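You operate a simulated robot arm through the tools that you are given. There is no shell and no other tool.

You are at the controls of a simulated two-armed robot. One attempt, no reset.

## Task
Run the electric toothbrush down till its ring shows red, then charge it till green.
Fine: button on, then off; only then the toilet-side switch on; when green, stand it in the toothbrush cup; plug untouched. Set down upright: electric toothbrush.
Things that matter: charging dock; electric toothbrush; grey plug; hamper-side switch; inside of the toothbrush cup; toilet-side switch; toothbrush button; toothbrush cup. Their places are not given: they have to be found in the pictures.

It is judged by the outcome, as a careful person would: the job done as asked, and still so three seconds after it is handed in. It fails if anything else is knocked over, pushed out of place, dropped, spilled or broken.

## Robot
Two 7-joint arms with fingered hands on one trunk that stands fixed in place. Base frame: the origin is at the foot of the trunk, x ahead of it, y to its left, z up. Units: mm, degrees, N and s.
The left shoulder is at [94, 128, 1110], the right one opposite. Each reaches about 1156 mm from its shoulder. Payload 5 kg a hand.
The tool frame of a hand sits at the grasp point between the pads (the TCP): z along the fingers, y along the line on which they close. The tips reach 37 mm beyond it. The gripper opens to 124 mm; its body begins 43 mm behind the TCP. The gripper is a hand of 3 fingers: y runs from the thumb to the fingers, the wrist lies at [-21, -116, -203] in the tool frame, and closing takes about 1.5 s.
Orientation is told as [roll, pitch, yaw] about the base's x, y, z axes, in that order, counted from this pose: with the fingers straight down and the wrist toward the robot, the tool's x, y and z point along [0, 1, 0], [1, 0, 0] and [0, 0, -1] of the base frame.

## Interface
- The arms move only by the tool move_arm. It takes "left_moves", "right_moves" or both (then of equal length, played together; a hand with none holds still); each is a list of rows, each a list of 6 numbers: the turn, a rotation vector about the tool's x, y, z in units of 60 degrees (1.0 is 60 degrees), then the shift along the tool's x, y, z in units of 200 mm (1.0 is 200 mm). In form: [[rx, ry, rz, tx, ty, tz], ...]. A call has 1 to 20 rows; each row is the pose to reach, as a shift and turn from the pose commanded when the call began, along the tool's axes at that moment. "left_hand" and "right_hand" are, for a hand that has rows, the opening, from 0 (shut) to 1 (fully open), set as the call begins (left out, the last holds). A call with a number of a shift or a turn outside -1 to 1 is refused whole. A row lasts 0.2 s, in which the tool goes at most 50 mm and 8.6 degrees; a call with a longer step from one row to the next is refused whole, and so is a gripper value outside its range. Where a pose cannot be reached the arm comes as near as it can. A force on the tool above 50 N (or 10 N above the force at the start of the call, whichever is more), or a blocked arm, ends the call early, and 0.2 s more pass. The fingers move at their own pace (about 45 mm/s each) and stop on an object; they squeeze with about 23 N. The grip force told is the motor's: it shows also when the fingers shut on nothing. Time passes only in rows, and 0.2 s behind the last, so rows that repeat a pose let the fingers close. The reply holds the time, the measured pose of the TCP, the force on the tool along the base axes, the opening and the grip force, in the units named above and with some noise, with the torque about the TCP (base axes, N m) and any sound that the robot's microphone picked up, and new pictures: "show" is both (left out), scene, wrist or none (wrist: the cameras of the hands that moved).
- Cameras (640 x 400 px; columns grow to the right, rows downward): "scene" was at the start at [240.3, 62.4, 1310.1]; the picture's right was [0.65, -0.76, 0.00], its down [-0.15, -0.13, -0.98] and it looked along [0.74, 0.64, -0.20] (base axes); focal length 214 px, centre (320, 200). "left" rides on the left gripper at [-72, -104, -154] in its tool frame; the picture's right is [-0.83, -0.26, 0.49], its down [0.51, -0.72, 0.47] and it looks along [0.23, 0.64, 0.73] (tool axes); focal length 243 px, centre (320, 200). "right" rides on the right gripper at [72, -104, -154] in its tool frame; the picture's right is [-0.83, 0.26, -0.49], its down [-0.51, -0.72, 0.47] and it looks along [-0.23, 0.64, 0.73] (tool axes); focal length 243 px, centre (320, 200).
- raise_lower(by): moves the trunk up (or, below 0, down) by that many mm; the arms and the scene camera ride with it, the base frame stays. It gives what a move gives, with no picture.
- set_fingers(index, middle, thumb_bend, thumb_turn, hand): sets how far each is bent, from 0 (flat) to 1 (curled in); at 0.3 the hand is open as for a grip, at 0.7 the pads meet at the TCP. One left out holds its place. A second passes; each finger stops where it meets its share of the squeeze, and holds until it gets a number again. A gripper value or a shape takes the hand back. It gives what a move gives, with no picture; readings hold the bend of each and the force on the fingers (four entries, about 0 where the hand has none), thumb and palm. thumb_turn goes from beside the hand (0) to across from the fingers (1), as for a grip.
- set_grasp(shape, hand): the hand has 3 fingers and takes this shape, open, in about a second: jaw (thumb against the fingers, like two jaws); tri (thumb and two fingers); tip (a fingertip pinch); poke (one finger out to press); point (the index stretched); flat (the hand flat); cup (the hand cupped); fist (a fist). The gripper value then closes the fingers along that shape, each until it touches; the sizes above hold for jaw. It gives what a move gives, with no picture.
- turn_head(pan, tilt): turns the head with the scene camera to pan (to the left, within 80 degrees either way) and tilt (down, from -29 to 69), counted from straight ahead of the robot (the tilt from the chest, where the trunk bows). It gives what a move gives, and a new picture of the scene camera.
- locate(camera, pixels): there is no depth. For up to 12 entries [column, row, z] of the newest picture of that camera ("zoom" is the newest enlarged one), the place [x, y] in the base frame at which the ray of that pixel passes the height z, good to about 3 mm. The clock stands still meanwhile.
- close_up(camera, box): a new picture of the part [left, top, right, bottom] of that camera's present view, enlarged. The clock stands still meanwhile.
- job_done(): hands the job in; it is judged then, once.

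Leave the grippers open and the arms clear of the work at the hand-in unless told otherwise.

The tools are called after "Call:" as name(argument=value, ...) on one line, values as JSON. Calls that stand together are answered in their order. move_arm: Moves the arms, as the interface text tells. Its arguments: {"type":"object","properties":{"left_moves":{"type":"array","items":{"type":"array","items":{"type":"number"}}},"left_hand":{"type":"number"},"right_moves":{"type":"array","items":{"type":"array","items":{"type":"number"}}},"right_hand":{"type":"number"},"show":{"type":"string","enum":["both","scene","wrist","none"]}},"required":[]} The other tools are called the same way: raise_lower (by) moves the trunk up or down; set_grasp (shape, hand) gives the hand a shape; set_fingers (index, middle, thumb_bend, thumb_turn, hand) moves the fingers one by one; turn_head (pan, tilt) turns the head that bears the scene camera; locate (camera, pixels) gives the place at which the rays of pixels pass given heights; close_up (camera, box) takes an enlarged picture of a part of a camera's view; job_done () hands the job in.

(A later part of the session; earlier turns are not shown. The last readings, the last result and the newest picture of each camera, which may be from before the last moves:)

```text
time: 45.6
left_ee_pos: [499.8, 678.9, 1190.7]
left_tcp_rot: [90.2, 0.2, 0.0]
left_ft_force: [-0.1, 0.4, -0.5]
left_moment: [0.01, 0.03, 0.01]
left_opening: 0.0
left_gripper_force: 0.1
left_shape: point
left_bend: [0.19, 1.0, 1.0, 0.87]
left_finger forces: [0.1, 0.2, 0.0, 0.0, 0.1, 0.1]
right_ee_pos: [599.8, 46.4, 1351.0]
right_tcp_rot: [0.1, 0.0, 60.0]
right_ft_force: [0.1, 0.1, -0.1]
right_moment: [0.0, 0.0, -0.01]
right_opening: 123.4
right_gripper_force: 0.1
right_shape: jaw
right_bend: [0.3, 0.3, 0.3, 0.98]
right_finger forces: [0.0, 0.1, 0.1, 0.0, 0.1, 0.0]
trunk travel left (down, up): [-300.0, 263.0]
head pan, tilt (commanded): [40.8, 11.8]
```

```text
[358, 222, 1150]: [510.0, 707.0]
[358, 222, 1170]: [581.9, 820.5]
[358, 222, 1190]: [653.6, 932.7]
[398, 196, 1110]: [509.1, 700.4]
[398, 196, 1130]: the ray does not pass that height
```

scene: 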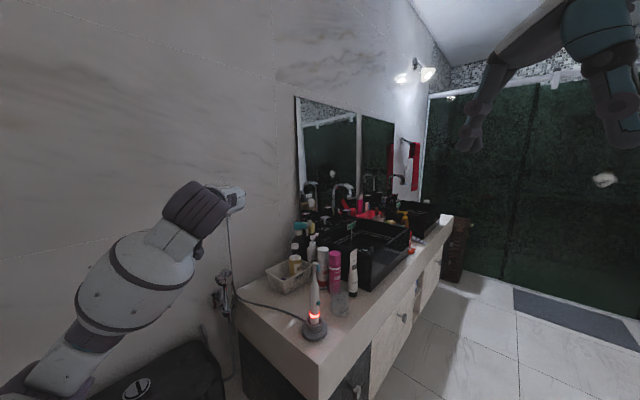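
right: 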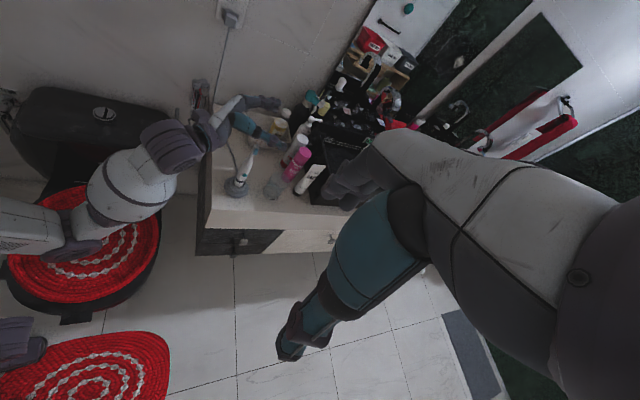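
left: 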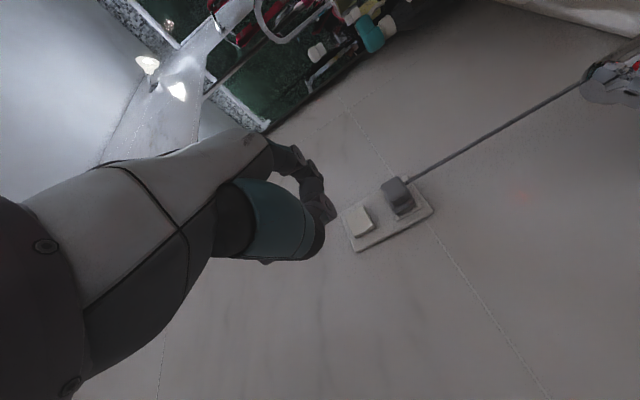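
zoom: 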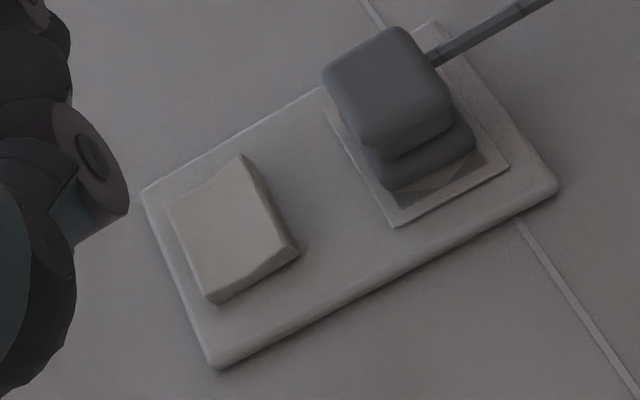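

The rocker's lower edge (toward the plug) clearly stands out, so its bottom must be pressed. I advance toward the wall to y≈760 (index tip ≈ 792), aiming the tip at (588, z 1164), and check alignment.

Call:
move_arm(left_moves=[[0, 0, 0, -0.01, 0.01, 0.1], [0, 0, 0, -0.02, 0.02, 0.2], [0, 0, 0, -0.03, 0.03, 0.3], [0, 0, 0, -0.04, 0.035, 0.405], [0, 0, 0, -0.04, 0.035, 0.405]], show="both")

Call:
close_up(camera="left", box=[240, 120, 460, 270])

Call:
close_up(camera="scene", box=[190, 160, 270, 230])

Call:
close_up(camera="right", box=[180, 0, 280, 60])

```text
time: 46.8
left_ee_pos: [506.5, 758.2, 1181.9]
left_tcp_rot: [90.1, 0.0, 0.0]
left_ft_force: [-0.8, 0.0, 0.7]
left_moment: [0.01, -0.02, 0.02]
left_opening: 0.0
left_gripper_force: 0.0
left_shape: point
left_bend: [0.19, 1.0, 1.0, 0.87]
left_finger forces: [0.1, 0.0, 0.0, 0.0, 0.0, 0.0]
right_ee_pos: [598.9, 46.5, 1350.0]
right_tcp_rot: [0.1, -0.1, 60.0]
right_ft_force: [-0.1, 0.5, -0.3]
right_moment: [0.0, 0.02, -0.01]
right_opening: 123.7
right_gripper_force: 0.0
right_shape: jaw
right_bend: [0.3, 0.3, 0.3, 0.98]
right_finger forces: [0.0, 0.0, 0.0, 0.0, 0.1, 0.0]
trunk travel left (down, up): [-300.0, 263.0]
head pan, tilt (commanded): [40.8, 11.8]
```

scene: 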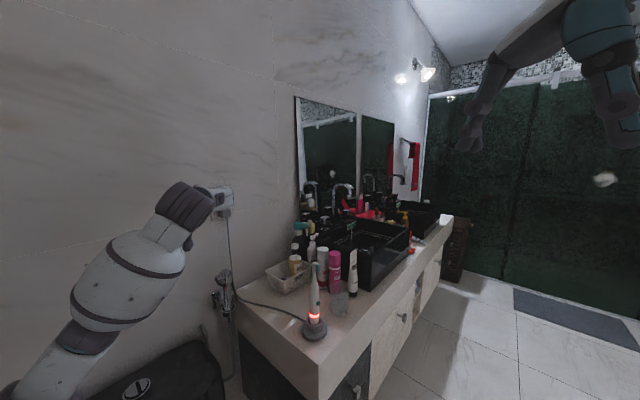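
left: 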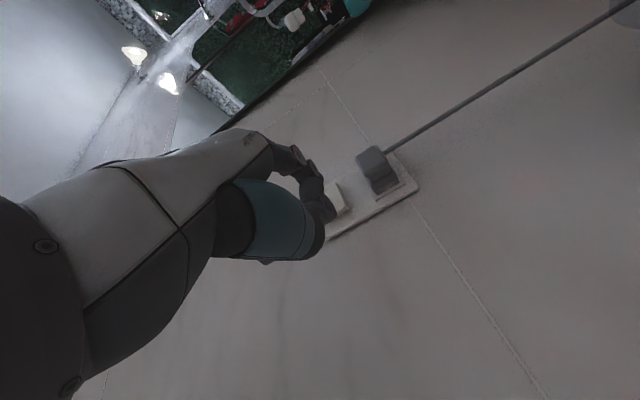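

```text
2.67 times, centred on (350, 195) of left
```

zoom: 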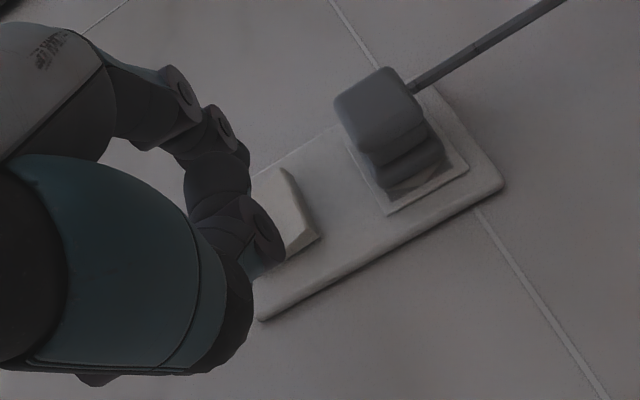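

```text
5.71 times, centred on (230, 195) of scene
```

zoom: 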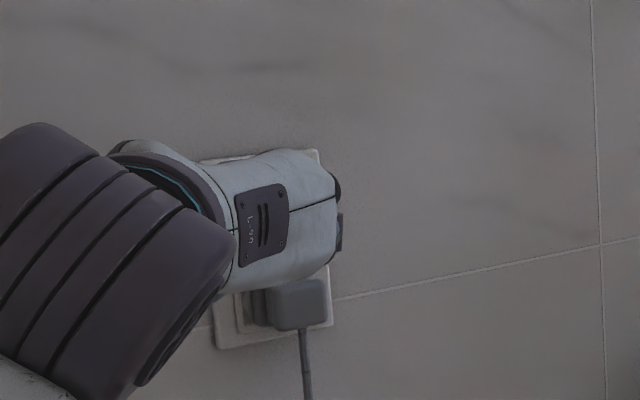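

```text
6.40 times, centred on (230, 30) of right
```

zoom: 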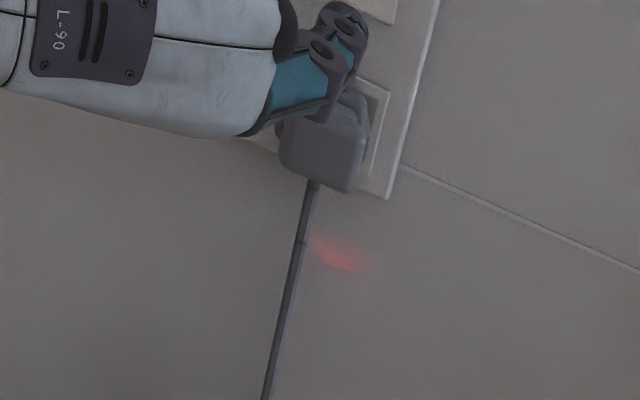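

By my estimates the index tip is 3–6 mm above the rocker's bottom edge and laterally centred. I raise 4 mm and advance 28 mm to just short of contact.

Call:
move_arm(left_moves=[[0, 0, 0, 0.02, 0.01, 0.03], [0, 0, 0, 0.02, 0.01, 0.07], [0, 0, 0, 0.02, 0.01, 0.11], [0, 0, 0, 0.02, 0.01, 0.14], [0, 0, 0, 0.02, 0.01, 0.14]], show="none")

Call:
close_up(camera="left", box=[270, 130, 400, 230])

Call:
close_up(camera="right", box=[205, 0, 265, 40])

```text
time: 48.0
left_ee_pos: [509.4, 787.2, 1186.7]
left_tcp_rot: [90.0, 0.0, 0.0]
left_ft_force: [0.4, -0.5, 0.1]
left_moment: [-0.01, 0.02, 0.0]
left_opening: 0.0
left_gripper_force: 0.1
left_shape: point
left_bend: [0.19, 1.0, 1.0, 0.87]
left_finger forces: [0.0, 0.0, 0.0, 0.0, 0.0, 0.1]
right_ee_pos: [599.4, 47.8, 1350.7]
right_tcp_rot: [0.0, -0.1, 60.0]
right_ft_force: [0.3, 0.5, 0.5]
right_moment: [0.0, -0.02, -0.01]
right_opening: 123.8
right_gripper_force: 0.0
right_shape: jaw
right_bend: [0.3, 0.3, 0.3, 0.98]
right_finger forces: [0.0, 0.1, 0.0, 0.0, 0.1, 0.0]
trunk travel left (down, up): [-300.0, 263.0]
head pan, tilt (commanded): [40.8, 11.8]
```

```text
4.00 times, centred on (335, 180) of left
```

zoom: 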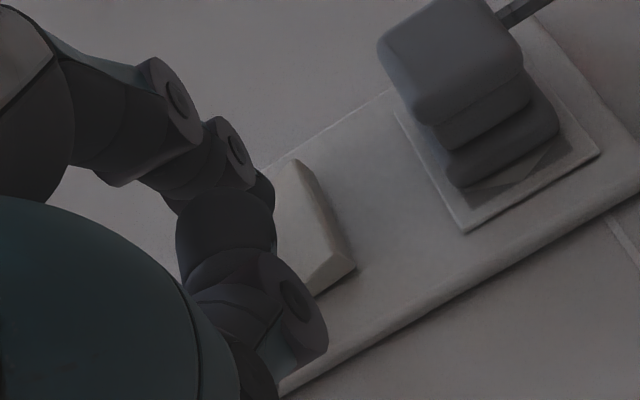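

```text
10.00 times, centred on (235, 20) of right
```

zoom: 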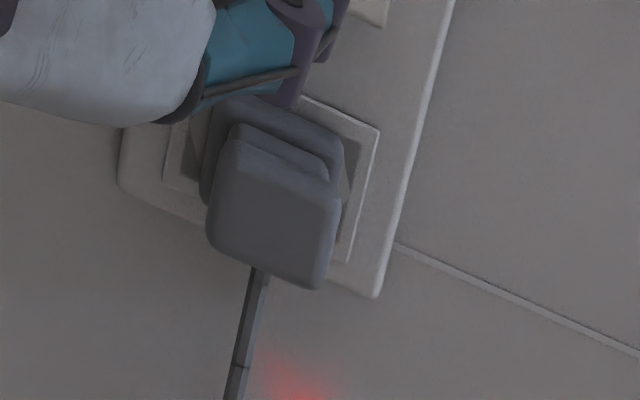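

The index leads the rest of the hand and is clear of the plug. I creep forward 10 mm in small steps watching force.

Call:
move_arm(left_moves=[[0, 0, 0, 0, 0, 0.015], [0, 0, 0, 0, 0, 0.03], [0, 0, 0, 0, 0, 0.04], [0, 0, 0, 0, 0, 0.05]], show="none")

Call:
close_up(camera="left", box=[270, 130, 400, 230])

```text
time: 49.0
left_ee_pos: [508.6, 798.9, 1184.7]
left_tcp_rot: [90.1, 0.0, -0.1]
left_ft_force: [-0.5, 0.2, 0.7]
left_moment: [0.0, -0.01, 0.0]
left_opening: 0.0
left_gripper_force: 0.0
left_shape: point
left_bend: [0.19, 1.0, 1.0, 0.87]
left_finger forces: [0.1, 0.0, 0.0, 0.0, 0.1, 0.0]
right_ee_pos: [598.5, 46.5, 1349.3]
right_tcp_rot: [-0.1, 0.1, 60.0]
right_ft_force: [0.3, -0.4, -0.8]
right_moment: [0.03, 0.01, 0.01]
right_opening: 123.6
right_gripper_force: 0.1
right_shape: jaw
right_bend: [0.3, 0.3, 0.3, 0.98]
right_finger forces: [0.1, 0.0, 0.2, 0.1, 0.0, 0.1]
trunk travel left (down, up): [-300.0, 263.0]
head pan, tilt (commanded): [40.8, 11.8]
```

```text
4.00 times, centred on (335, 180) of left
```

zoom: 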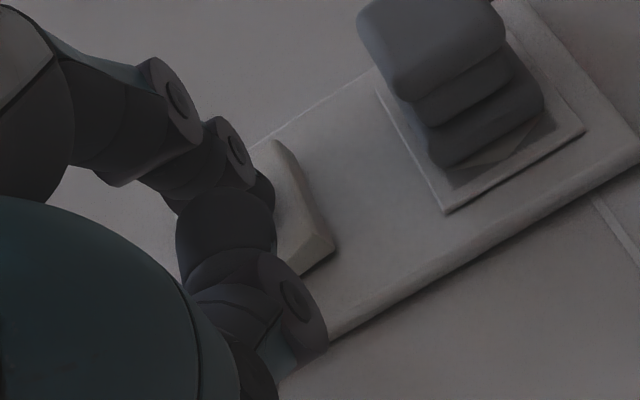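

No contact yet (force ≈ 0). I creep another 6 mm.

Call:
move_arm(left_moves=[[0, 0, 0, 0, 0, 0.01], [0, 0, 0, 0, 0, 0.02], [0, 0, 0, 0, 0, 0.03]], show="none")

Call:
close_up(camera="left", box=[270, 130, 400, 230])

```text
time: 49.8
left_ee_pos: [508.2, 802.2, 1186.8]
left_tcp_rot: [90.3, 0.0, -0.1]
left_ft_force: [-7.1, -18.4, -1.7]
left_moment: [-0.37, 0.33, -1.33]
left_opening: 0.0
left_gripper_force: 0.0
left_shape: point
left_bend: [0.18, 1.0, 1.0, 0.87]
left_finger forces: [17.7, 0.0, 0.0, 0.0, 0.1, 0.0]
right_ee_pos: [598.6, 44.1, 1351.0]
right_tcp_rot: [0.0, -0.1, 60.0]
right_ft_force: [-0.2, -0.7, -0.3]
right_moment: [0.01, 0.01, 0.03]
right_opening: 123.4
right_gripper_force: 0.0
right_shape: jaw
right_bend: [0.3, 0.3, 0.3, 0.98]
right_finger forces: [0.0, 0.1, 0.0, 0.0, 0.0, 0.1]
trunk travel left (down, up): [-300.0, 263.0]
head pan, tilt (commanded): [40.8, 11.8]
heard: click
```

```text
4.00 times, centred on (335, 180) of left
```

zoom: 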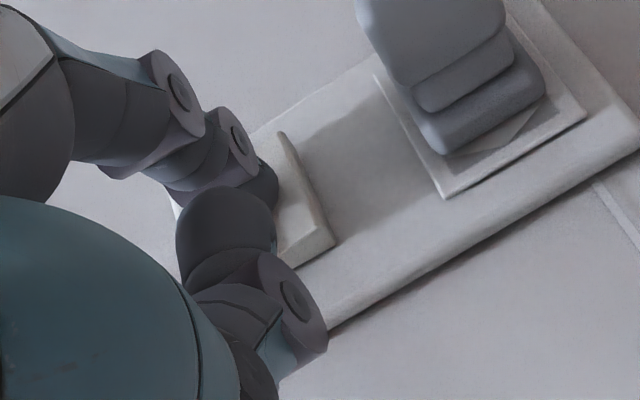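

A click at 18 N, and the picture became brighter. I retract straight back 60 mm and look at everything.

Call:
move_arm(left_moves=[[0, 0, 0, 0, 0, -0.03], [0, 0, 0, 0, 0, -0.1], [0, 0, 0, 0, 0, -0.2], [0, 0, 0, 0, 0, -0.33], [0, 0, 0, 0, 0, -0.33]], show="both")

Call:
close_up(camera="left", box=[300, 140, 430, 260])

Call:
close_up(camera="scene", box=[280, 250, 370, 350])

```text
time: 51.0
left_ee_pos: [508.2, 738.2, 1184.6]
left_tcp_rot: [90.0, 0.0, 0.1]
left_ft_force: [0.1, 0.0, -0.5]
left_moment: [-0.04, 0.0, 0.0]
left_opening: 0.4
left_gripper_force: 0.1
left_shape: point
left_bend: [0.19, 1.0, 1.0, 0.87]
left_finger forces: [0.0, 0.0, 0.0, 0.0, 0.0, 0.0]
right_ee_pos: [598.2, 47.3, 1349.5]
right_tcp_rot: [0.0, 0.0, 59.9]
right_ft_force: [1.1, 0.1, 0.3]
right_moment: [-0.03, -0.01, 0.02]
right_opening: 123.6
right_gripper_force: 0.1
right_shape: jaw
right_bend: [0.3, 0.3, 0.3, 0.98]
right_finger forces: [0.0, 0.1, 0.0, 0.0, 0.0, 0.1]
trunk travel left (down, up): [-300.0, 263.0]
head pan, tilt (commanded): [40.8, 11.8]
```

scene: 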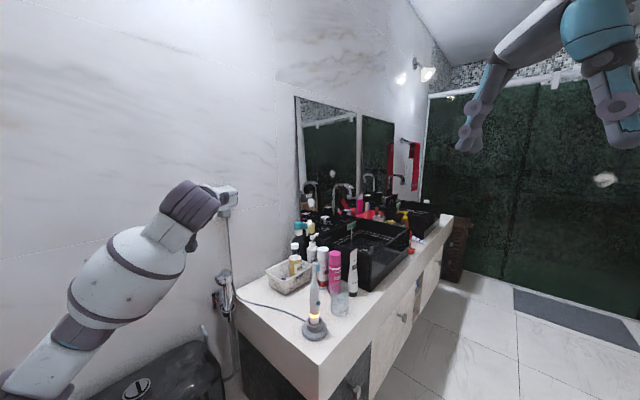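
left: 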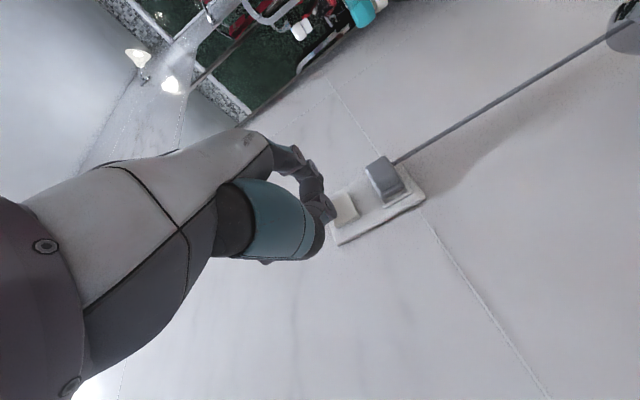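

```text
3.33 times, centred on (365, 200) of left
```

zoom: 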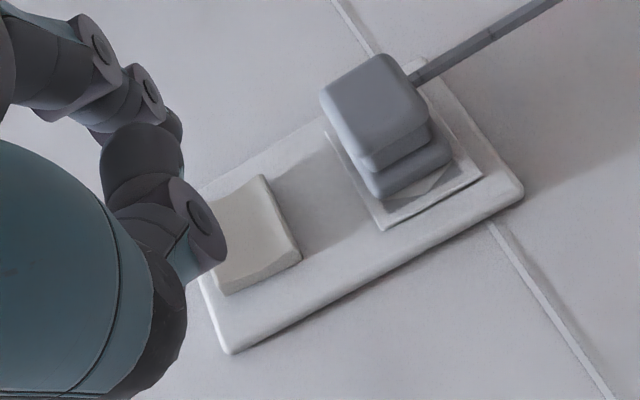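

```text
4.00 times, centred on (325, 300) of scene
```

zoom: 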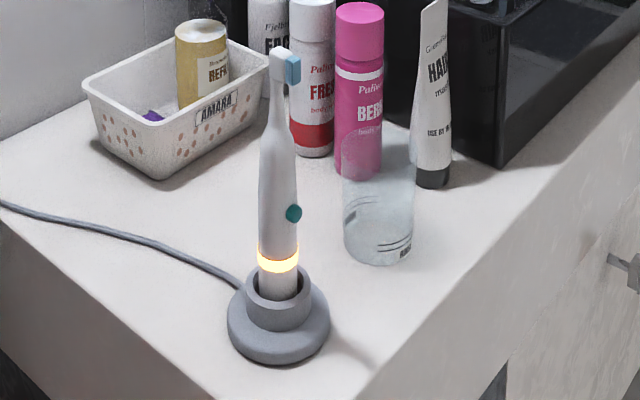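

The rocker flipped (bottom now in), the room light came on, and the ring turned amber: it is charging. I bring the left hand back by reversing the roll, away from the wall, in three parts.

Call:
move_arm(left_moves=[[0, -0.088, -0.088, -0.003, 0.007, -0.086], [0, -0.177, -0.177, -0.006, 0.015, -0.172], [0, -0.265, -0.265, -0.009, 0.022, -0.259], [0, -0.354, -0.354, -0.012, 0.03, -0.345], [0, -0.442, -0.442, -0.015, 0.037, -0.431], [0, -0.53, -0.53, -0.018, 0.045, -0.517], [0, -0.619, -0.619, -0.021, 0.052, -0.604], [0, -0.7071, -0.7071, -0.025, 0.06, -0.69]], show="none")

Call:
move_arm(left_moves=[[0, -0.088, -0.088, -0.066, 0.007, -0.016], [0, -0.177, -0.177, -0.131, 0.015, -0.031], [0, -0.265, -0.265, -0.197, 0.022, -0.047], [0, -0.354, -0.354, -0.263, 0.03, -0.062], [0, -0.442, -0.442, -0.328, 0.037, -0.078], [0, -0.53, -0.53, -0.394, 0.045, -0.093], [0, -0.619, -0.619, -0.459, 0.052, -0.109], [0, -0.7071, -0.7071, -0.525, 0.06, -0.124]], show="scene")

```text
time: 52.8
left_ee_pos: [521.3, 598.2, 1182.1]
left_tcp_rot: [39.1, -37.8, 18.4]
left_ft_force: [-0.4, -0.4, 0.2]
left_moment: [0.01, 0.05, 0.02]
left_opening: 0.0
left_gripper_force: 0.1
left_shape: point
left_bend: [0.19, 1.0, 1.0, 0.87]
left_finger forces: [0.0, 0.1, 0.1, 0.0, 0.0, 0.0]
right_ee_pos: [600.2, 46.0, 1350.2]
right_tcp_rot: [0.0, 0.0, 60.0]
right_ft_force: [0.1, 1.2, 0.5]
right_moment: [0.01, 0.0, 0.01]
right_opening: 123.4
right_gripper_force: 0.1
right_shape: jaw
right_bend: [0.3, 0.3, 0.3, 0.98]
right_finger forces: [0.2, 0.1, 0.1, 0.0, 0.0, 0.1]
trunk travel left (down, up): [-300.0, 263.0]
head pan, tilt (commanded): [40.8, 11.8]
```

```text
time: 54.6
left_ee_pos: [587.6, 518.7, 1150.8]
left_tcp_rot: [-39.3, -37.8, 71.5]
left_ft_force: [-0.2, 0.2, -0.2]
left_moment: [0.0, 0.02, -0.01]
left_opening: 0.0
left_gripper_force: 0.0
left_shape: point
left_bend: [0.19, 1.0, 1.0, 0.87]
left_finger forces: [0.0, 0.0, 0.1, 0.1, 0.0, 0.0]
right_ee_pos: [599.9, 45.9, 1350.0]
right_tcp_rot: [-0.1, 0.0, 60.0]
right_ft_force: [0.0, -0.5, 0.1]
right_moment: [-0.01, 0.06, 0.0]
right_opening: 123.5
right_gripper_force: 0.1
right_shape: jaw
right_bend: [0.3, 0.3, 0.3, 0.98]
right_finger forces: [0.0, 0.0, 0.0, 0.0, 0.0, 0.1]
trunk travel left (down, up): [-300.0, 263.0]
head pan, tilt (commanded): [40.8, 11.8]
```

scene: 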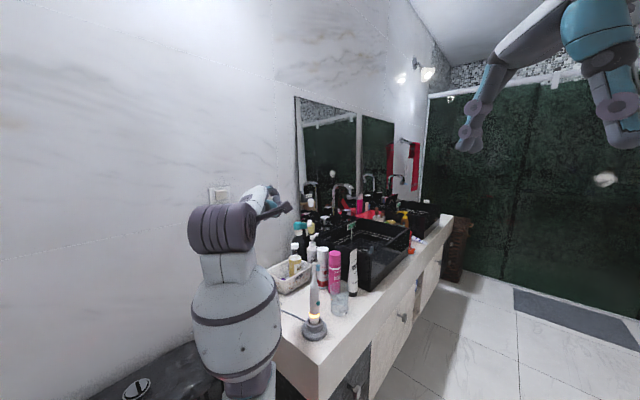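

Ring is amber still. Third part of the reverse roll, to about (651,456,1120) above the brush, then open the jaw.

Call:
move_arm(left_moves=[[0, -0.088, -0.088, -0.04, -0.032, 0.032], [0, -0.177, -0.177, -0.079, -0.063, 0.063], [0, -0.265, -0.265, -0.119, -0.094, 0.094], [0, -0.354, -0.354, -0.158, -0.126, 0.126], [0, -0.442, -0.442, -0.198, -0.158, 0.158], [0, -0.53, -0.53, -0.238, -0.189, 0.189], [0, -0.619, -0.619, -0.277, -0.22, 0.22], [0, -0.7071, -0.7071, -0.317, -0.252, 0.252]], show="none")

Call:
set_grasp(hand="left", shape="jaw")

Call:
close_up(camera="right", box=[180, 90, 310, 210])

Call:
close_up(camera="scene", box=[280, 230, 370, 350])

```text
time: 56.4
left_ee_pos: [651.2, 456.1, 1121.5]
left_tcp_rot: [-90.1, 0.0, 89.9]
left_ft_force: [0.2, 0.2, -0.6]
left_moment: [0.05, -0.02, -0.03]
left_opening: 0.4
left_gripper_force: 0.2
left_shape: point
left_bend: [0.19, 1.0, 1.0, 0.87]
left_finger forces: [0.0, 0.1, 0.0, 0.0, 0.1, 0.0]
right_ee_pos: [598.7, 46.7, 1349.9]
right_tcp_rot: [0.0, -0.1, 60.1]
right_ft_force: [0.1, 0.1, -0.5]
right_moment: [0.07, 0.02, 0.01]
right_opening: 123.4
right_gripper_force: 0.1
right_shape: jaw
right_bend: [0.3, 0.3, 0.3, 0.98]
right_finger forces: [0.0, 0.0, 0.0, 0.1, 0.1, 0.1]
trunk travel left (down, up): [-300.0, 263.0]
head pan, tilt (commanded): [40.8, 11.8]
```

```text
time: 57.3
left_ee_pos: [652.5, 456.7, 1121.5]
left_tcp_rot: [-90.0, -0.1, 90.0]
left_ft_force: [-0.9, 0.2, -0.2]
left_moment: [0.0, -0.02, -0.01]
left_opening: 123.8
left_gripper_force: 0.0
left_shape: jaw
left_bend: [0.3, 0.3, 0.3, 0.97]
left_finger forces: [0.0, 0.0, 0.0, 0.1, 0.1, 0.0]
right_ee_pos: [599.3, 45.9, 1350.2]
right_tcp_rot: [-0.1, 0.0, 60.1]
right_ft_force: [-0.2, 0.3, -0.4]
right_moment: [0.0, 0.02, 0.02]
right_opening: 123.6
right_gripper_force: 0.0
right_shape: jaw
right_bend: [0.3, 0.3, 0.3, 0.98]
right_finger forces: [0.1, 0.0, 0.0, 0.0, 0.1, 0.0]
trunk travel left (down, up): [-300.0, 263.0]
head pan, tilt (commanded): [40.8, 11.8]
```

```text
3.33 times, centred on (245, 150) of right
```

zoom: 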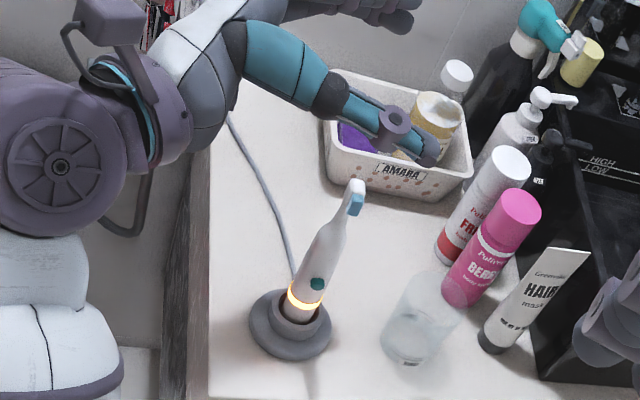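

```text
3.33 times, centred on (325, 290) of scene
```

zoom: 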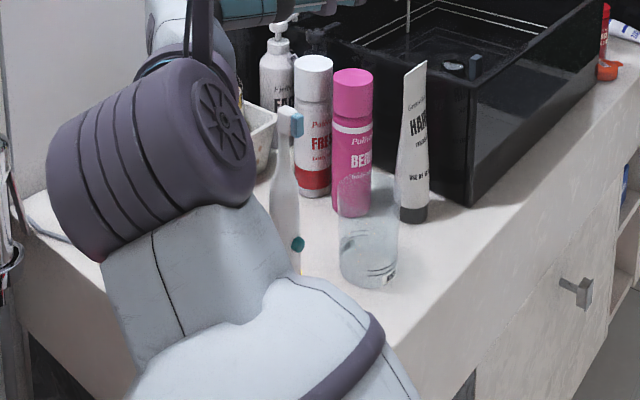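

Charging continues (amber). While waiting, I zoom into the cup from both cameras in the better light to pin down its position.

Call:
close_up(camera="right", box=[250, 175, 310, 215])

Call:
close_up(camera="scene", box=[315, 265, 365, 325])

Call:
close_up(camera="right", box=[210, 140, 270, 200])

```text
10.00 times, centred on (280, 195) of right
```

zoom: 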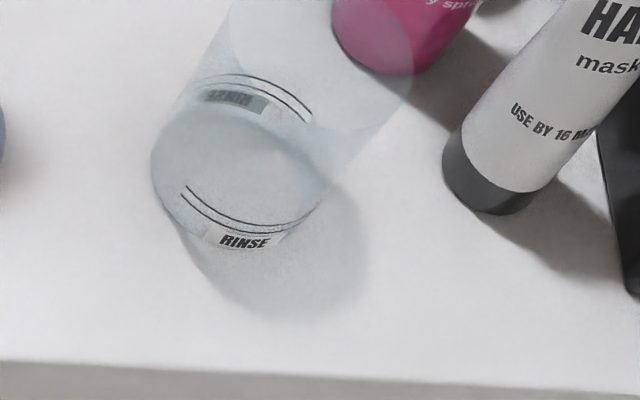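

```text
6.67 times, centred on (340, 295) of scene
```

zoom: 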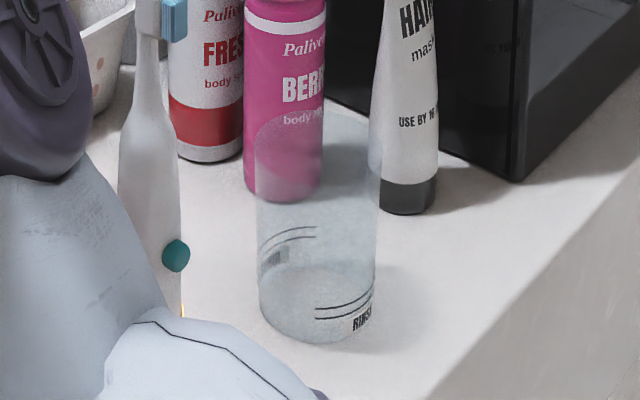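

```text
6.67 times, centred on (240, 170) of right
```

zoom: 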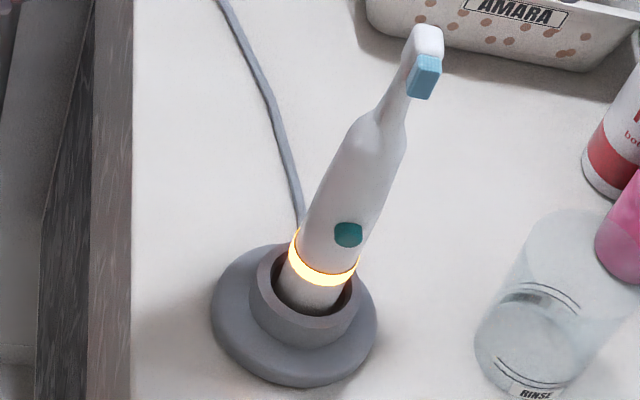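

I locate the cup's rim and floor centres from both cameras.

Call:
locate(camera="scene", pixels=[[339.5, 310.4, 750], [339.5, 310.4, 757], [339.5, 310.4, 765], [339.7, 286.6, 850], [339.7, 286.6, 860], [339.7, 286.6, 870]])

Call:
locate(camera="right", pixels=[[271.8, 192, 750], [271.8, 192, 757], [271.8, 192, 765], [281, 179.1, 850], [281, 179.1, 860], [281, 179.1, 870]])

```text
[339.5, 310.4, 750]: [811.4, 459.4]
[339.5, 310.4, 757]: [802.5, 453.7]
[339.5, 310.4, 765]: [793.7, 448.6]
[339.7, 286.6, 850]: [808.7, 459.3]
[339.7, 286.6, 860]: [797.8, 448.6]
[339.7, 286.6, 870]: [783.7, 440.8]
```

```text
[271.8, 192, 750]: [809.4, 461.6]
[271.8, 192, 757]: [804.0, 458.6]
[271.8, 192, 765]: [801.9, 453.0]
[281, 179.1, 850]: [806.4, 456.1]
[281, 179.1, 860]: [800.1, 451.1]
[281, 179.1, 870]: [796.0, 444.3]
```

Cup centre ≈ (802,455), rim z≈857, radius ≈35. Now I wait for green, checking via the right camera.

Call:
move_arm(left_moves=[[0, 0, 0, 0, 0, 0], [0, 0, 0, 0, 0, 0], [0, 0, 0, 0, 0, 0], [0, 0, 0, 0, 0, 0], [0, 0, 0, 0, 0, 0], [0, 0, 0, 0, 0, 0], [0, 0, 0, 0, 0, 0], [0, 0, 0, 0, 0, 0], [0, 0, 0, 0, 0, 0], [0, 0, 0, 0, 0, 0], [0, 0, 0, 0, 0, 0], [0, 0, 0, 0, 0, 0], [0, 0, 0, 0, 0, 0], [0, 0, 0, 0, 0, 0], [0, 0, 0, 0, 0, 0], [0, 0, 0, 0, 0, 0], [0, 0, 0, 0, 0, 0], [0, 0, 0, 0, 0, 0], [0, 0, 0, 0, 0, 0], [0, 0, 0, 0, 0, 0]], show="none")

Call:
close_up(camera="right", box=[210, 140, 270, 200])

```text
time: 61.5
left_ee_pos: [649.8, 457.3, 1121.3]
left_tcp_rot: [-90.1, 0.0, 90.0]
left_ft_force: [-1.3, -0.6, -0.3]
left_moment: [0.01, 0.01, -0.03]
left_opening: 123.8
left_gripper_force: 0.1
left_shape: jaw
left_bend: [0.3, 0.3, 0.3, 0.97]
left_finger forces: [0.0, 0.0, 0.0, 0.0, 0.0, 0.0]
right_ee_pos: [599.6, 47.3, 1350.4]
right_tcp_rot: [0.0, 0.0, 60.0]
right_ft_force: [-0.1, 0.1, 0.5]
right_moment: [-0.02, 0.02, 0.02]
right_opening: 123.7
right_gripper_force: 0.1
right_shape: jaw
right_bend: [0.3, 0.3, 0.3, 0.98]
right_finger forces: [0.0, 0.1, 0.0, 0.1, 0.0, 0.1]
trunk travel left (down, up): [-300.0, 263.0]
head pan, tilt (commanded): [40.8, 11.8]
```

```text
6.67 times, centred on (240, 170) of right
```

zoom: 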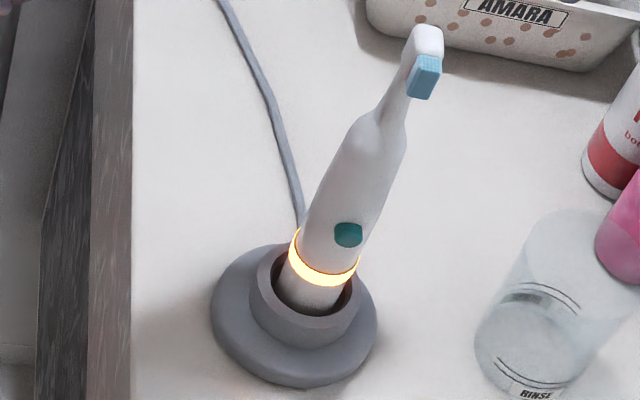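

Still amber. I wait another 8 s.

Call:
move_arm(left_moves=[[0, 0, 0, 0, 0, 0], [0, 0, 0, 0, 0, 0], [0, 0, 0, 0, 0, 0], [0, 0, 0, 0, 0, 0], [0, 0, 0, 0, 0, 0], [0, 0, 0, 0, 0, 0], [0, 0, 0, 0, 0, 0], [0, 0, 0, 0, 0, 0], [0, 0, 0, 0, 0, 0], [0, 0, 0, 0, 0, 0], [0, 0, 0, 0, 0, 0], [0, 0, 0, 0, 0, 0], [0, 0, 0, 0, 0, 0], [0, 0, 0, 0, 0, 0], [0, 0, 0, 0, 0, 0], [0, 0, 0, 0, 0, 0], [0, 0, 0, 0, 0, 0], [0, 0, 0, 0, 0, 0], [0, 0, 0, 0, 0, 0], [0, 0, 0, 0, 0, 0]], show="none")

Call:
move_arm(left_moves=[[0, 0, 0, 0, 0, 0], [0, 0, 0, 0, 0, 0], [0, 0, 0, 0, 0, 0], [0, 0, 0, 0, 0, 0], [0, 0, 0, 0, 0, 0], [0, 0, 0, 0, 0, 0], [0, 0, 0, 0, 0, 0], [0, 0, 0, 0, 0, 0], [0, 0, 0, 0, 0, 0], [0, 0, 0, 0, 0, 0], [0, 0, 0, 0, 0, 0], [0, 0, 0, 0, 0, 0], [0, 0, 0, 0, 0, 0], [0, 0, 0, 0, 0, 0], [0, 0, 0, 0, 0, 0], [0, 0, 0, 0, 0, 0], [0, 0, 0, 0, 0, 0], [0, 0, 0, 0, 0, 0], [0, 0, 0, 0, 0, 0], [0, 0, 0, 0, 0, 0]], show="none")

Call:
close_up(camera="right", box=[210, 140, 270, 200])

```text
time: 65.7
left_ee_pos: [651.2, 457.1, 1120.5]
left_tcp_rot: [-90.0, 0.1, 90.0]
left_ft_force: [-0.3, -0.2, -0.5]
left_moment: [0.0, -0.01, 0.04]
left_opening: 123.9
left_gripper_force: 0.0
left_shape: jaw
left_bend: [0.3, 0.3, 0.3, 0.97]
left_finger forces: [0.0, 0.0, 0.1, 0.0, 0.0, 0.1]
right_ee_pos: [598.8, 46.3, 1349.4]
right_tcp_rot: [0.1, 0.0, 60.0]
right_ft_force: [-0.7, 0.7, 0.1]
right_moment: [0.0, -0.02, 0.0]
right_opening: 123.5
right_gripper_force: 0.1
right_shape: jaw
right_bend: [0.3, 0.3, 0.3, 0.98]
right_finger forces: [0.0, 0.0, 0.0, 0.0, 0.1, 0.0]
trunk travel left (down, up): [-300.0, 263.0]
head pan, tilt (commanded): [40.8, 11.8]
```

```text
time: 69.9
left_ee_pos: [651.5, 457.0, 1121.3]
left_tcp_rot: [-90.0, 0.0, 90.0]
left_ft_force: [-0.3, 0.1, -0.7]
left_moment: [-0.04, 0.0, 0.0]
left_opening: 123.8
left_gripper_force: 0.1
left_shape: jaw
left_bend: [0.3, 0.3, 0.3, 0.97]
left_finger forces: [0.1, 0.0, 0.1, 0.1, 0.0, 0.0]
right_ee_pos: [598.3, 46.9, 1350.5]
right_tcp_rot: [-0.1, 0.0, 59.9]
right_ft_force: [-0.2, -0.2, -0.7]
right_moment: [0.0, 0.0, -0.02]
right_opening: 123.7
right_gripper_force: 0.0
right_shape: jaw
right_bend: [0.3, 0.3, 0.3, 0.98]
right_finger forces: [0.1, 0.1, 0.0, 0.0, 0.0, 0.1]
trunk travel left (down, up): [-300.0, 263.0]
head pan, tilt (commanded): [40.8, 11.8]
```

```text
6.67 times, centred on (240, 170) of right
```

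zoom: 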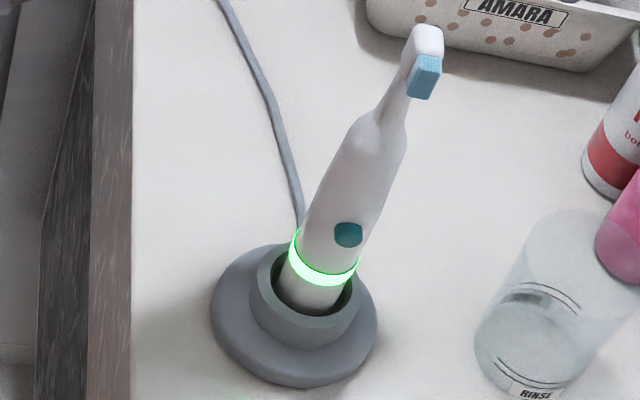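

The ring is green. Now I descend with open jaws around the brush to z≈922 (well above the button), x≈660.

Call:
move_arm(left_moves=[[0, 0, 0, 0.1, -0.005, 0.03], [0, 0, 0, 0.25, -0.005, 0.045], [0, 0, 0, 0.4, -0.005, 0.045], [0, 0, 0, 0.55, -0.005, 0.045], [0, 0, 0, 0.7, -0.005, 0.045], [0, 0, 0, 0.85, -0.005, 0.045], [0, 0, 0, 1.0, -0.005, 0.045], [0, 0, 0, 1.0, -0.005, 0.045]], show="none")

Call:
move_arm(left_moves=[[0, 0, 0, 0, 0, 0], [0, 0, 0, 0, 0, 0], [0, 0, 0, 0, 0, 0], [0, 0, 0, 0, 0, 0], [0, 0, 0, 0, 0, 0], [0, 0, 0, 0, 0, 0], [0, 0, 0, 0, 0, 0]], left_hand=0.36, show="none")

Call:
close_up(camera="right", box=[210, 135, 280, 200])

Call:
close_up(camera="scene", box=[285, 255, 345, 335])

```text
time: 71.7
left_ee_pos: [660.2, 455.3, 919.2]
left_tcp_rot: [-90.0, -0.1, 90.0]
left_ft_force: [-0.7, -0.5, -0.2]
left_moment: [0.01, 0.0, -0.01]
left_opening: 123.8
left_gripper_force: 0.0
left_shape: jaw
left_bend: [0.3, 0.3, 0.3, 0.97]
left_finger forces: [0.0, 0.1, 0.1, 0.0, 0.0, 0.0]
right_ee_pos: [598.9, 47.6, 1350.0]
right_tcp_rot: [0.0, -0.1, 60.0]
right_ft_force: [0.7, 0.2, 0.3]
right_moment: [0.01, 0.05, 0.01]
right_opening: 123.7
right_gripper_force: 0.1
right_shape: jaw
right_bend: [0.3, 0.3, 0.3, 0.98]
right_finger forces: [0.0, 0.1, 0.0, 0.2, 0.0, 0.1]
trunk travel left (down, up): [-300.0, 263.0]
head pan, tilt (commanded): [40.8, 11.8]
```

```text
time: 73.3
left_ee_pos: [661.9, 455.7, 920.3]
left_tcp_rot: [-89.9, 0.1, 90.0]
left_ft_force: [-1.1, 0.2, 1.0]
left_moment: [-0.02, 0.02, 0.0]
left_opening: 45.0
left_gripper_force: 0.1
left_shape: jaw
left_bend: [0.74, 0.51, 0.73, 1.0]
left_finger forces: [0.0, 0.1, 0.0, 0.0, 0.0, 0.0]
right_ee_pos: [596.9, 46.0, 1351.0]
right_tcp_rot: [-0.1, -0.1, 60.0]
right_ft_force: [-0.2, 0.3, -0.5]
right_moment: [-0.06, 0.03, 0.03]
right_opening: 123.7
right_gripper_force: 0.1
right_shape: jaw
right_bend: [0.3, 0.3, 0.3, 0.98]
right_finger forces: [0.0, 0.1, 0.0, 0.0, 0.0, 0.0]
trunk travel left (down, up): [-300.0, 263.0]
head pan, tilt (commanded): [40.8, 11.8]
```

```text
6.15 times, centred on (245, 168) of right
```

zoom: 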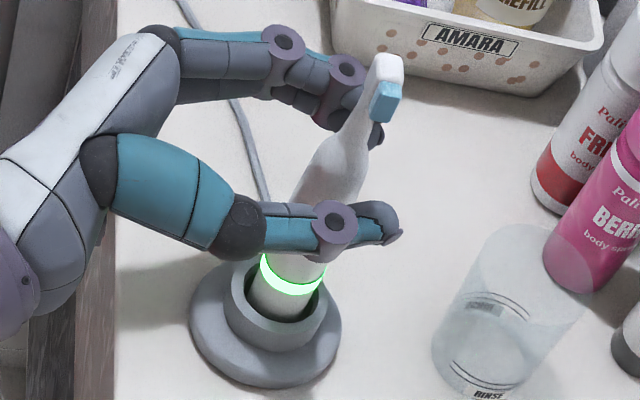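

```text
5.00 times, centred on (315, 295) of scene
```

zoom: 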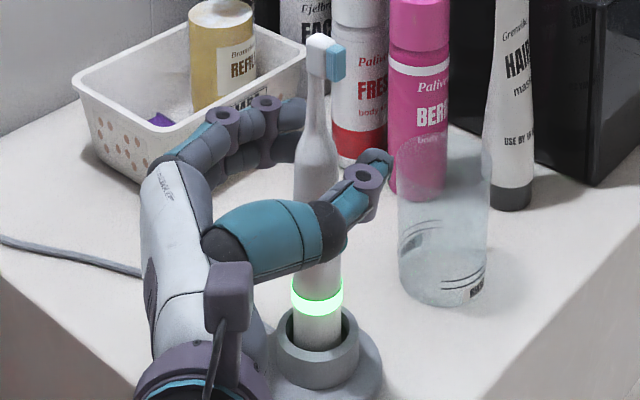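

The fingers are around the body above the button, ring green. I close the grip firmly.

Call:
move_arm(left_moves=[[0, 0, 0, 0, 0, 0], [0, 0, 0, 0, 0, 0], [0, 0, 0, 0, 0, 0], [0, 0, 0, 0, 0, 0], [0, 0, 0, 0, 0, 0], [0, 0, 0, 0, 0, 0]], left_hand=0.1, show="none")

Call:
close_up(camera="right", box=[210, 135, 280, 200])

Call:
close_up(camera="scene", box=[285, 255, 345, 335])

```text
time: 74.7
left_ee_pos: [660.4, 456.1, 920.9]
left_tcp_rot: [-90.1, 0.0, 90.0]
left_ft_force: [0.9, 1.1, 2.8]
left_moment: [-0.05, -0.06, -0.01]
left_opening: 11.6
left_gripper_force: 22.8
left_shape: jaw
left_bend: [0.72, 0.71, 0.76, 1.0]
left_finger forces: [12.7, 3.1, 0.0, 0.1, 15.6, 0.0]
right_ee_pos: [598.6, 47.2, 1350.2]
right_tcp_rot: [-0.1, 0.1, 60.0]
right_ft_force: [0.3, 0.2, 0.0]
right_moment: [0.0, 0.0, -0.01]
right_opening: 123.7
right_gripper_force: 0.0
right_shape: jaw
right_bend: [0.3, 0.3, 0.3, 0.98]
right_finger forces: [0.0, 0.0, 0.0, 0.0, 0.0, 0.0]
trunk travel left (down, up): [-300.0, 263.0]
head pan, tilt (commanded): [40.8, 11.8]
```

```text
6.15 times, centred on (245, 168) of right
```

zoom: 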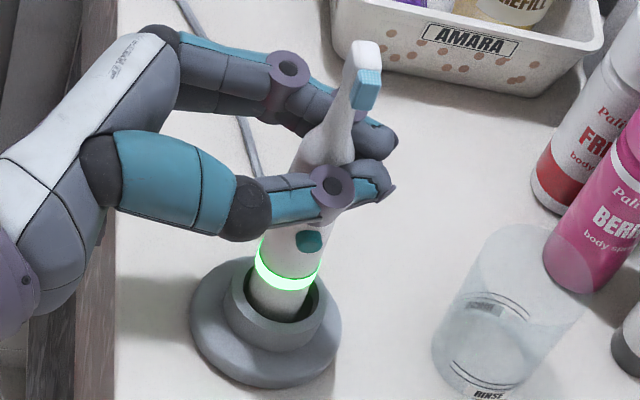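

```text
5.00 times, centred on (315, 295) of scene
```

zoom: 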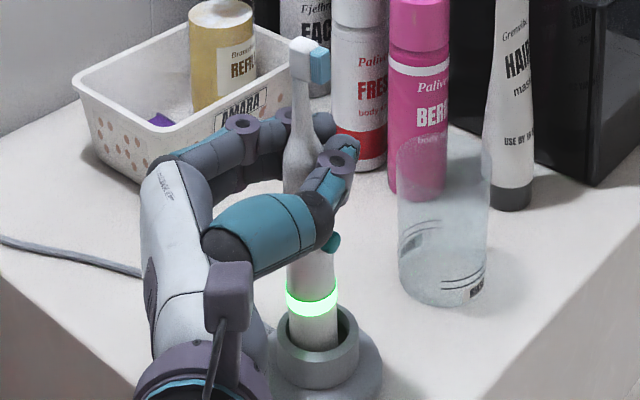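

The grip holds (thumb 15.6 N, index 12.7 N), no click, ring green; the brush leans a few degrees toward the palm. I lift 30 mm first and check that the dock stays.

Call:
move_arm(left_moves=[[0, 0, 0, -0.03, 0, 0], [0, 0, 0, -0.07, 0, 0], [0, 0, 0, -0.11, 0, 0], [0, 0, 0, -0.15, 0, 0], [0, 0, 0, -0.15, 0, 0]], show="none")

Call:
close_up(camera="right", box=[210, 135, 280, 200])

Call:
close_up(camera="scene", box=[285, 255, 345, 335])

```text
time: 75.9
left_ee_pos: [660.9, 455.2, 950.3]
left_tcp_rot: [-90.0, 0.0, 90.0]
left_ft_force: [0.3, -0.1, -0.4]
left_moment: [-0.01, 0.0, -0.01]
left_opening: 9.8
left_gripper_force: 23.3
left_shape: jaw
left_bend: [0.72, 0.72, 0.77, 1.0]
left_finger forces: [0.1, 0.1, 0.0, 0.0, 0.0, 0.1]
right_ee_pos: [598.5, 47.5, 1348.9]
right_tcp_rot: [-0.1, 0.0, 60.0]
right_ft_force: [0.8, -0.3, -0.4]
right_moment: [-0.03, 0.0, 0.02]
right_opening: 123.4
right_gripper_force: 0.1
right_shape: jaw
right_bend: [0.3, 0.3, 0.3, 0.98]
right_finger forces: [0.0, 0.0, 0.0, 0.0, 0.0, 0.0]
trunk travel left (down, up): [-300.0, 263.0]
head pan, tilt (commanded): [40.8, 11.8]
```

```text
6.15 times, centred on (245, 168) of right
```

zoom: 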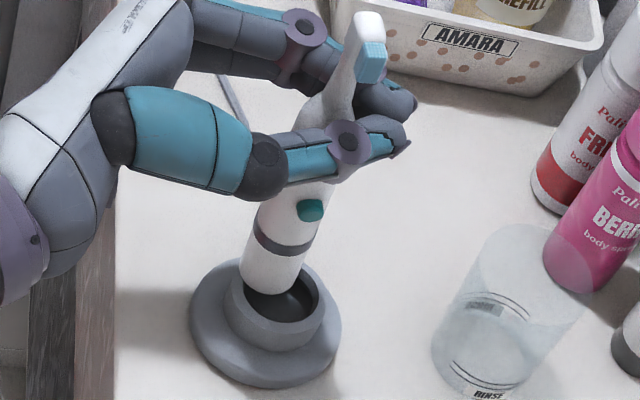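

```text
5.00 times, centred on (315, 295) of scene
```

zoom: 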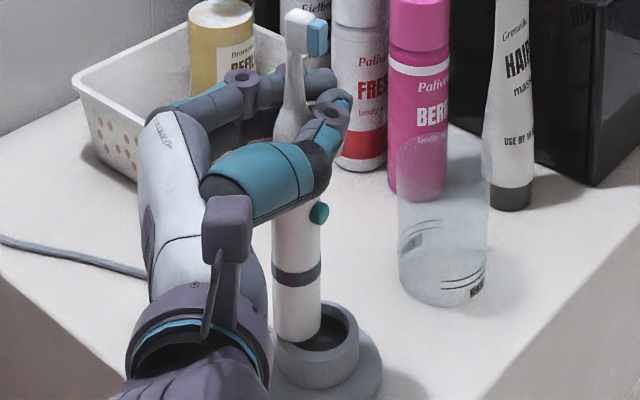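

The brush came up with the hand and the dock stayed, but the pad forces now read ≈0 while the motor shows 23 N; the brush seems to have slid deeper toward the palm. I hold still and read again.

Call:
move_arm(left_moves=[[0, 0, 0, 0, 0, 0], [0, 0, 0, 0, 0, 0]], show="wrist")

Call:
close_up(camera="right", box=[220, 130, 265, 185])

Call:
close_up(camera="scene", box=[295, 255, 330, 325])

Call:
close_up(camera="left", box=[180, 160, 440, 330])

```text
time: 76.5
left_ee_pos: [660.8, 455.6, 951.0]
left_tcp_rot: [-89.9, 0.0, 90.0]
left_ft_force: [0.3, 0.5, 0.7]
left_moment: [0.0, 0.01, 0.02]
left_opening: 9.8
left_gripper_force: 23.0
left_shape: jaw
left_bend: [0.72, 0.72, 0.77, 1.0]
left_finger forces: [0.0, 0.0, 0.0, 0.0, 0.0, 0.0]
right_ee_pos: [599.5, 46.4, 1350.6]
right_tcp_rot: [0.0, 0.0, 60.0]
right_ft_force: [-0.9, -0.2, 0.0]
right_moment: [0.01, -0.02, 0.02]
right_opening: 123.9
right_gripper_force: 0.1
right_shape: jaw
right_bend: [0.3, 0.3, 0.3, 0.98]
right_finger forces: [0.0, 0.0, 0.0, 0.0, 0.0, 0.0]
trunk travel left (down, up): [-300.0, 263.0]
head pan, tilt (commanded): [40.8, 11.8]
```

left: 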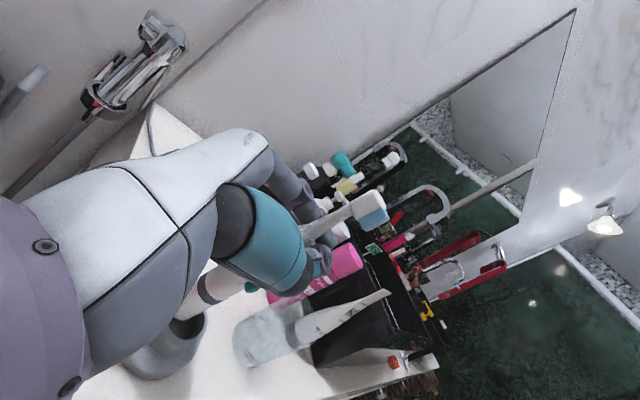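

```text
7.27 times, centred on (242, 158) of right
```

zoom: 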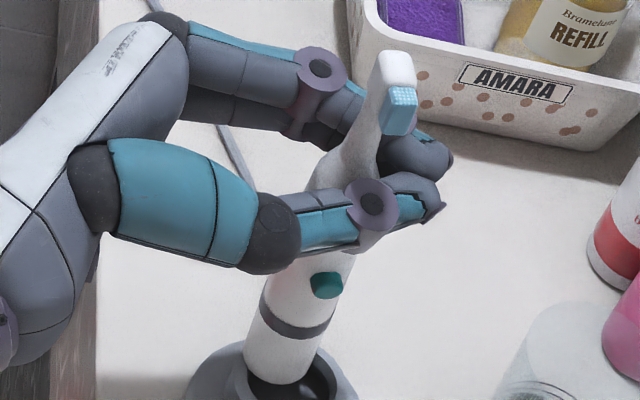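

```text
5.71 times, centred on (312, 290) of scene
```

zoom: 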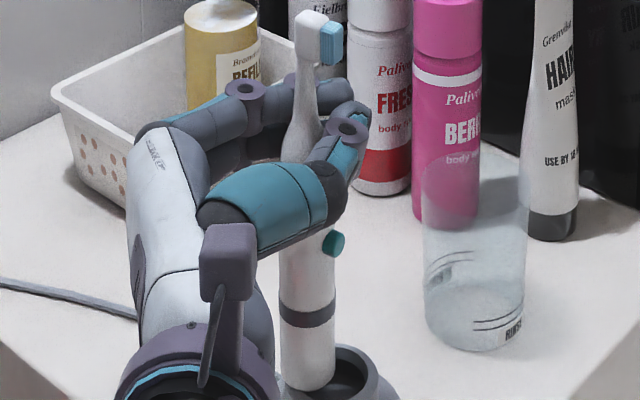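

```text
2.35 times, centred on (310, 245) of left
```

zoom: 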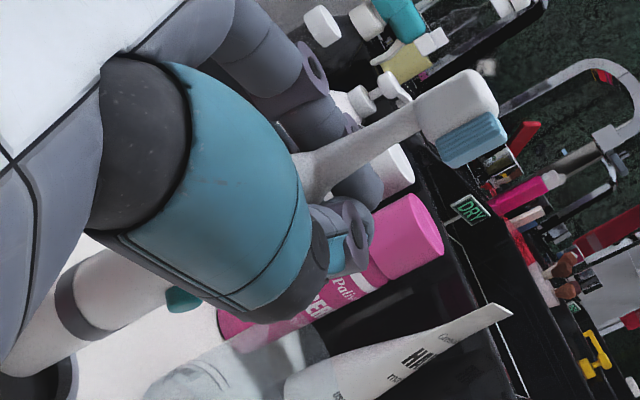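

The pads have closed in front of the brush, so it is only caged near the palm — not a sound hold. Before anything else I look closely at the brush bottom and the dock opening.

Call:
close_up(camera="right", box=[222, 165, 258, 200])

Call:
close_up(camera="scene", box=[290, 300, 335, 345])

```text
11.43 times, centred on (240, 182) of right
```

zoom: 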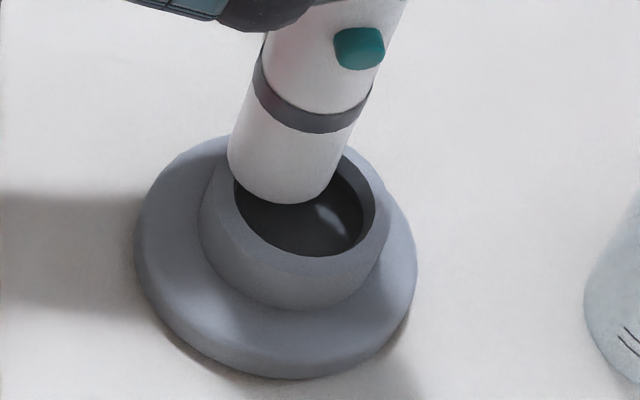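

```text
8.89 times, centred on (312, 322) of scene
```

zoom: 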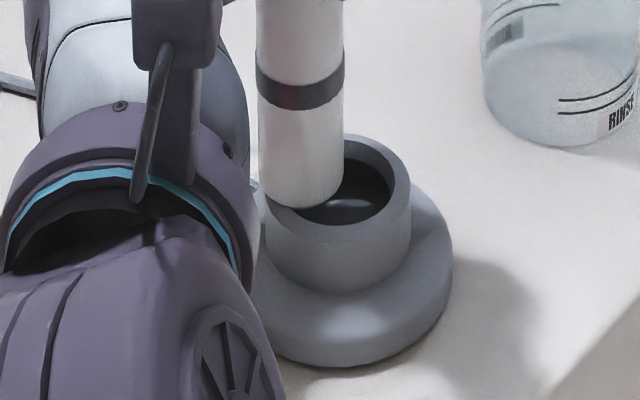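

The brush is actually lifted clear of the dock (its bottom edge is above the rim, shifted toward −x). I locate bottom and ring precisely with both cameras.

Call:
locate(camera="scene", pixels=[[310.1, 320.9, 790], [310.1, 320.9, 800], [310.1, 320.9, 810], [309.8, 311.0, 830], [309.8, 311.0, 840], [309.8, 311.0, 850], [310.1, 262.3, 1010], [310.1, 262.3, 1030]])

Call:
locate(camera="right", pixels=[[236.8, 180.7, 790], [236.8, 180.7, 800], [236.8, 180.7, 810], [239, 173.6, 830], [239, 173.6, 840], [239, 173.6, 850], [251.5, 139, 1010], [251.5, 139, 1030]])

```text
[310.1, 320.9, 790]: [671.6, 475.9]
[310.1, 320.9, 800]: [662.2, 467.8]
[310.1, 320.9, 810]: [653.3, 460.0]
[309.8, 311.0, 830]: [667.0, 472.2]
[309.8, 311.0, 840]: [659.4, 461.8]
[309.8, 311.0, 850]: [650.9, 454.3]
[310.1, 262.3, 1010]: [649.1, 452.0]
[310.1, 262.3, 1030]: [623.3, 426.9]
```

```text
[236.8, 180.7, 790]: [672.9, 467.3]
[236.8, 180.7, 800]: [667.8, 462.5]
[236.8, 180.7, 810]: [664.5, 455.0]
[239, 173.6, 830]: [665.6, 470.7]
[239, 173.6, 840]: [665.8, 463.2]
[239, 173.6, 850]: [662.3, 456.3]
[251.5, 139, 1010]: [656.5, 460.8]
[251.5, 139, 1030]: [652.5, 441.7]
```

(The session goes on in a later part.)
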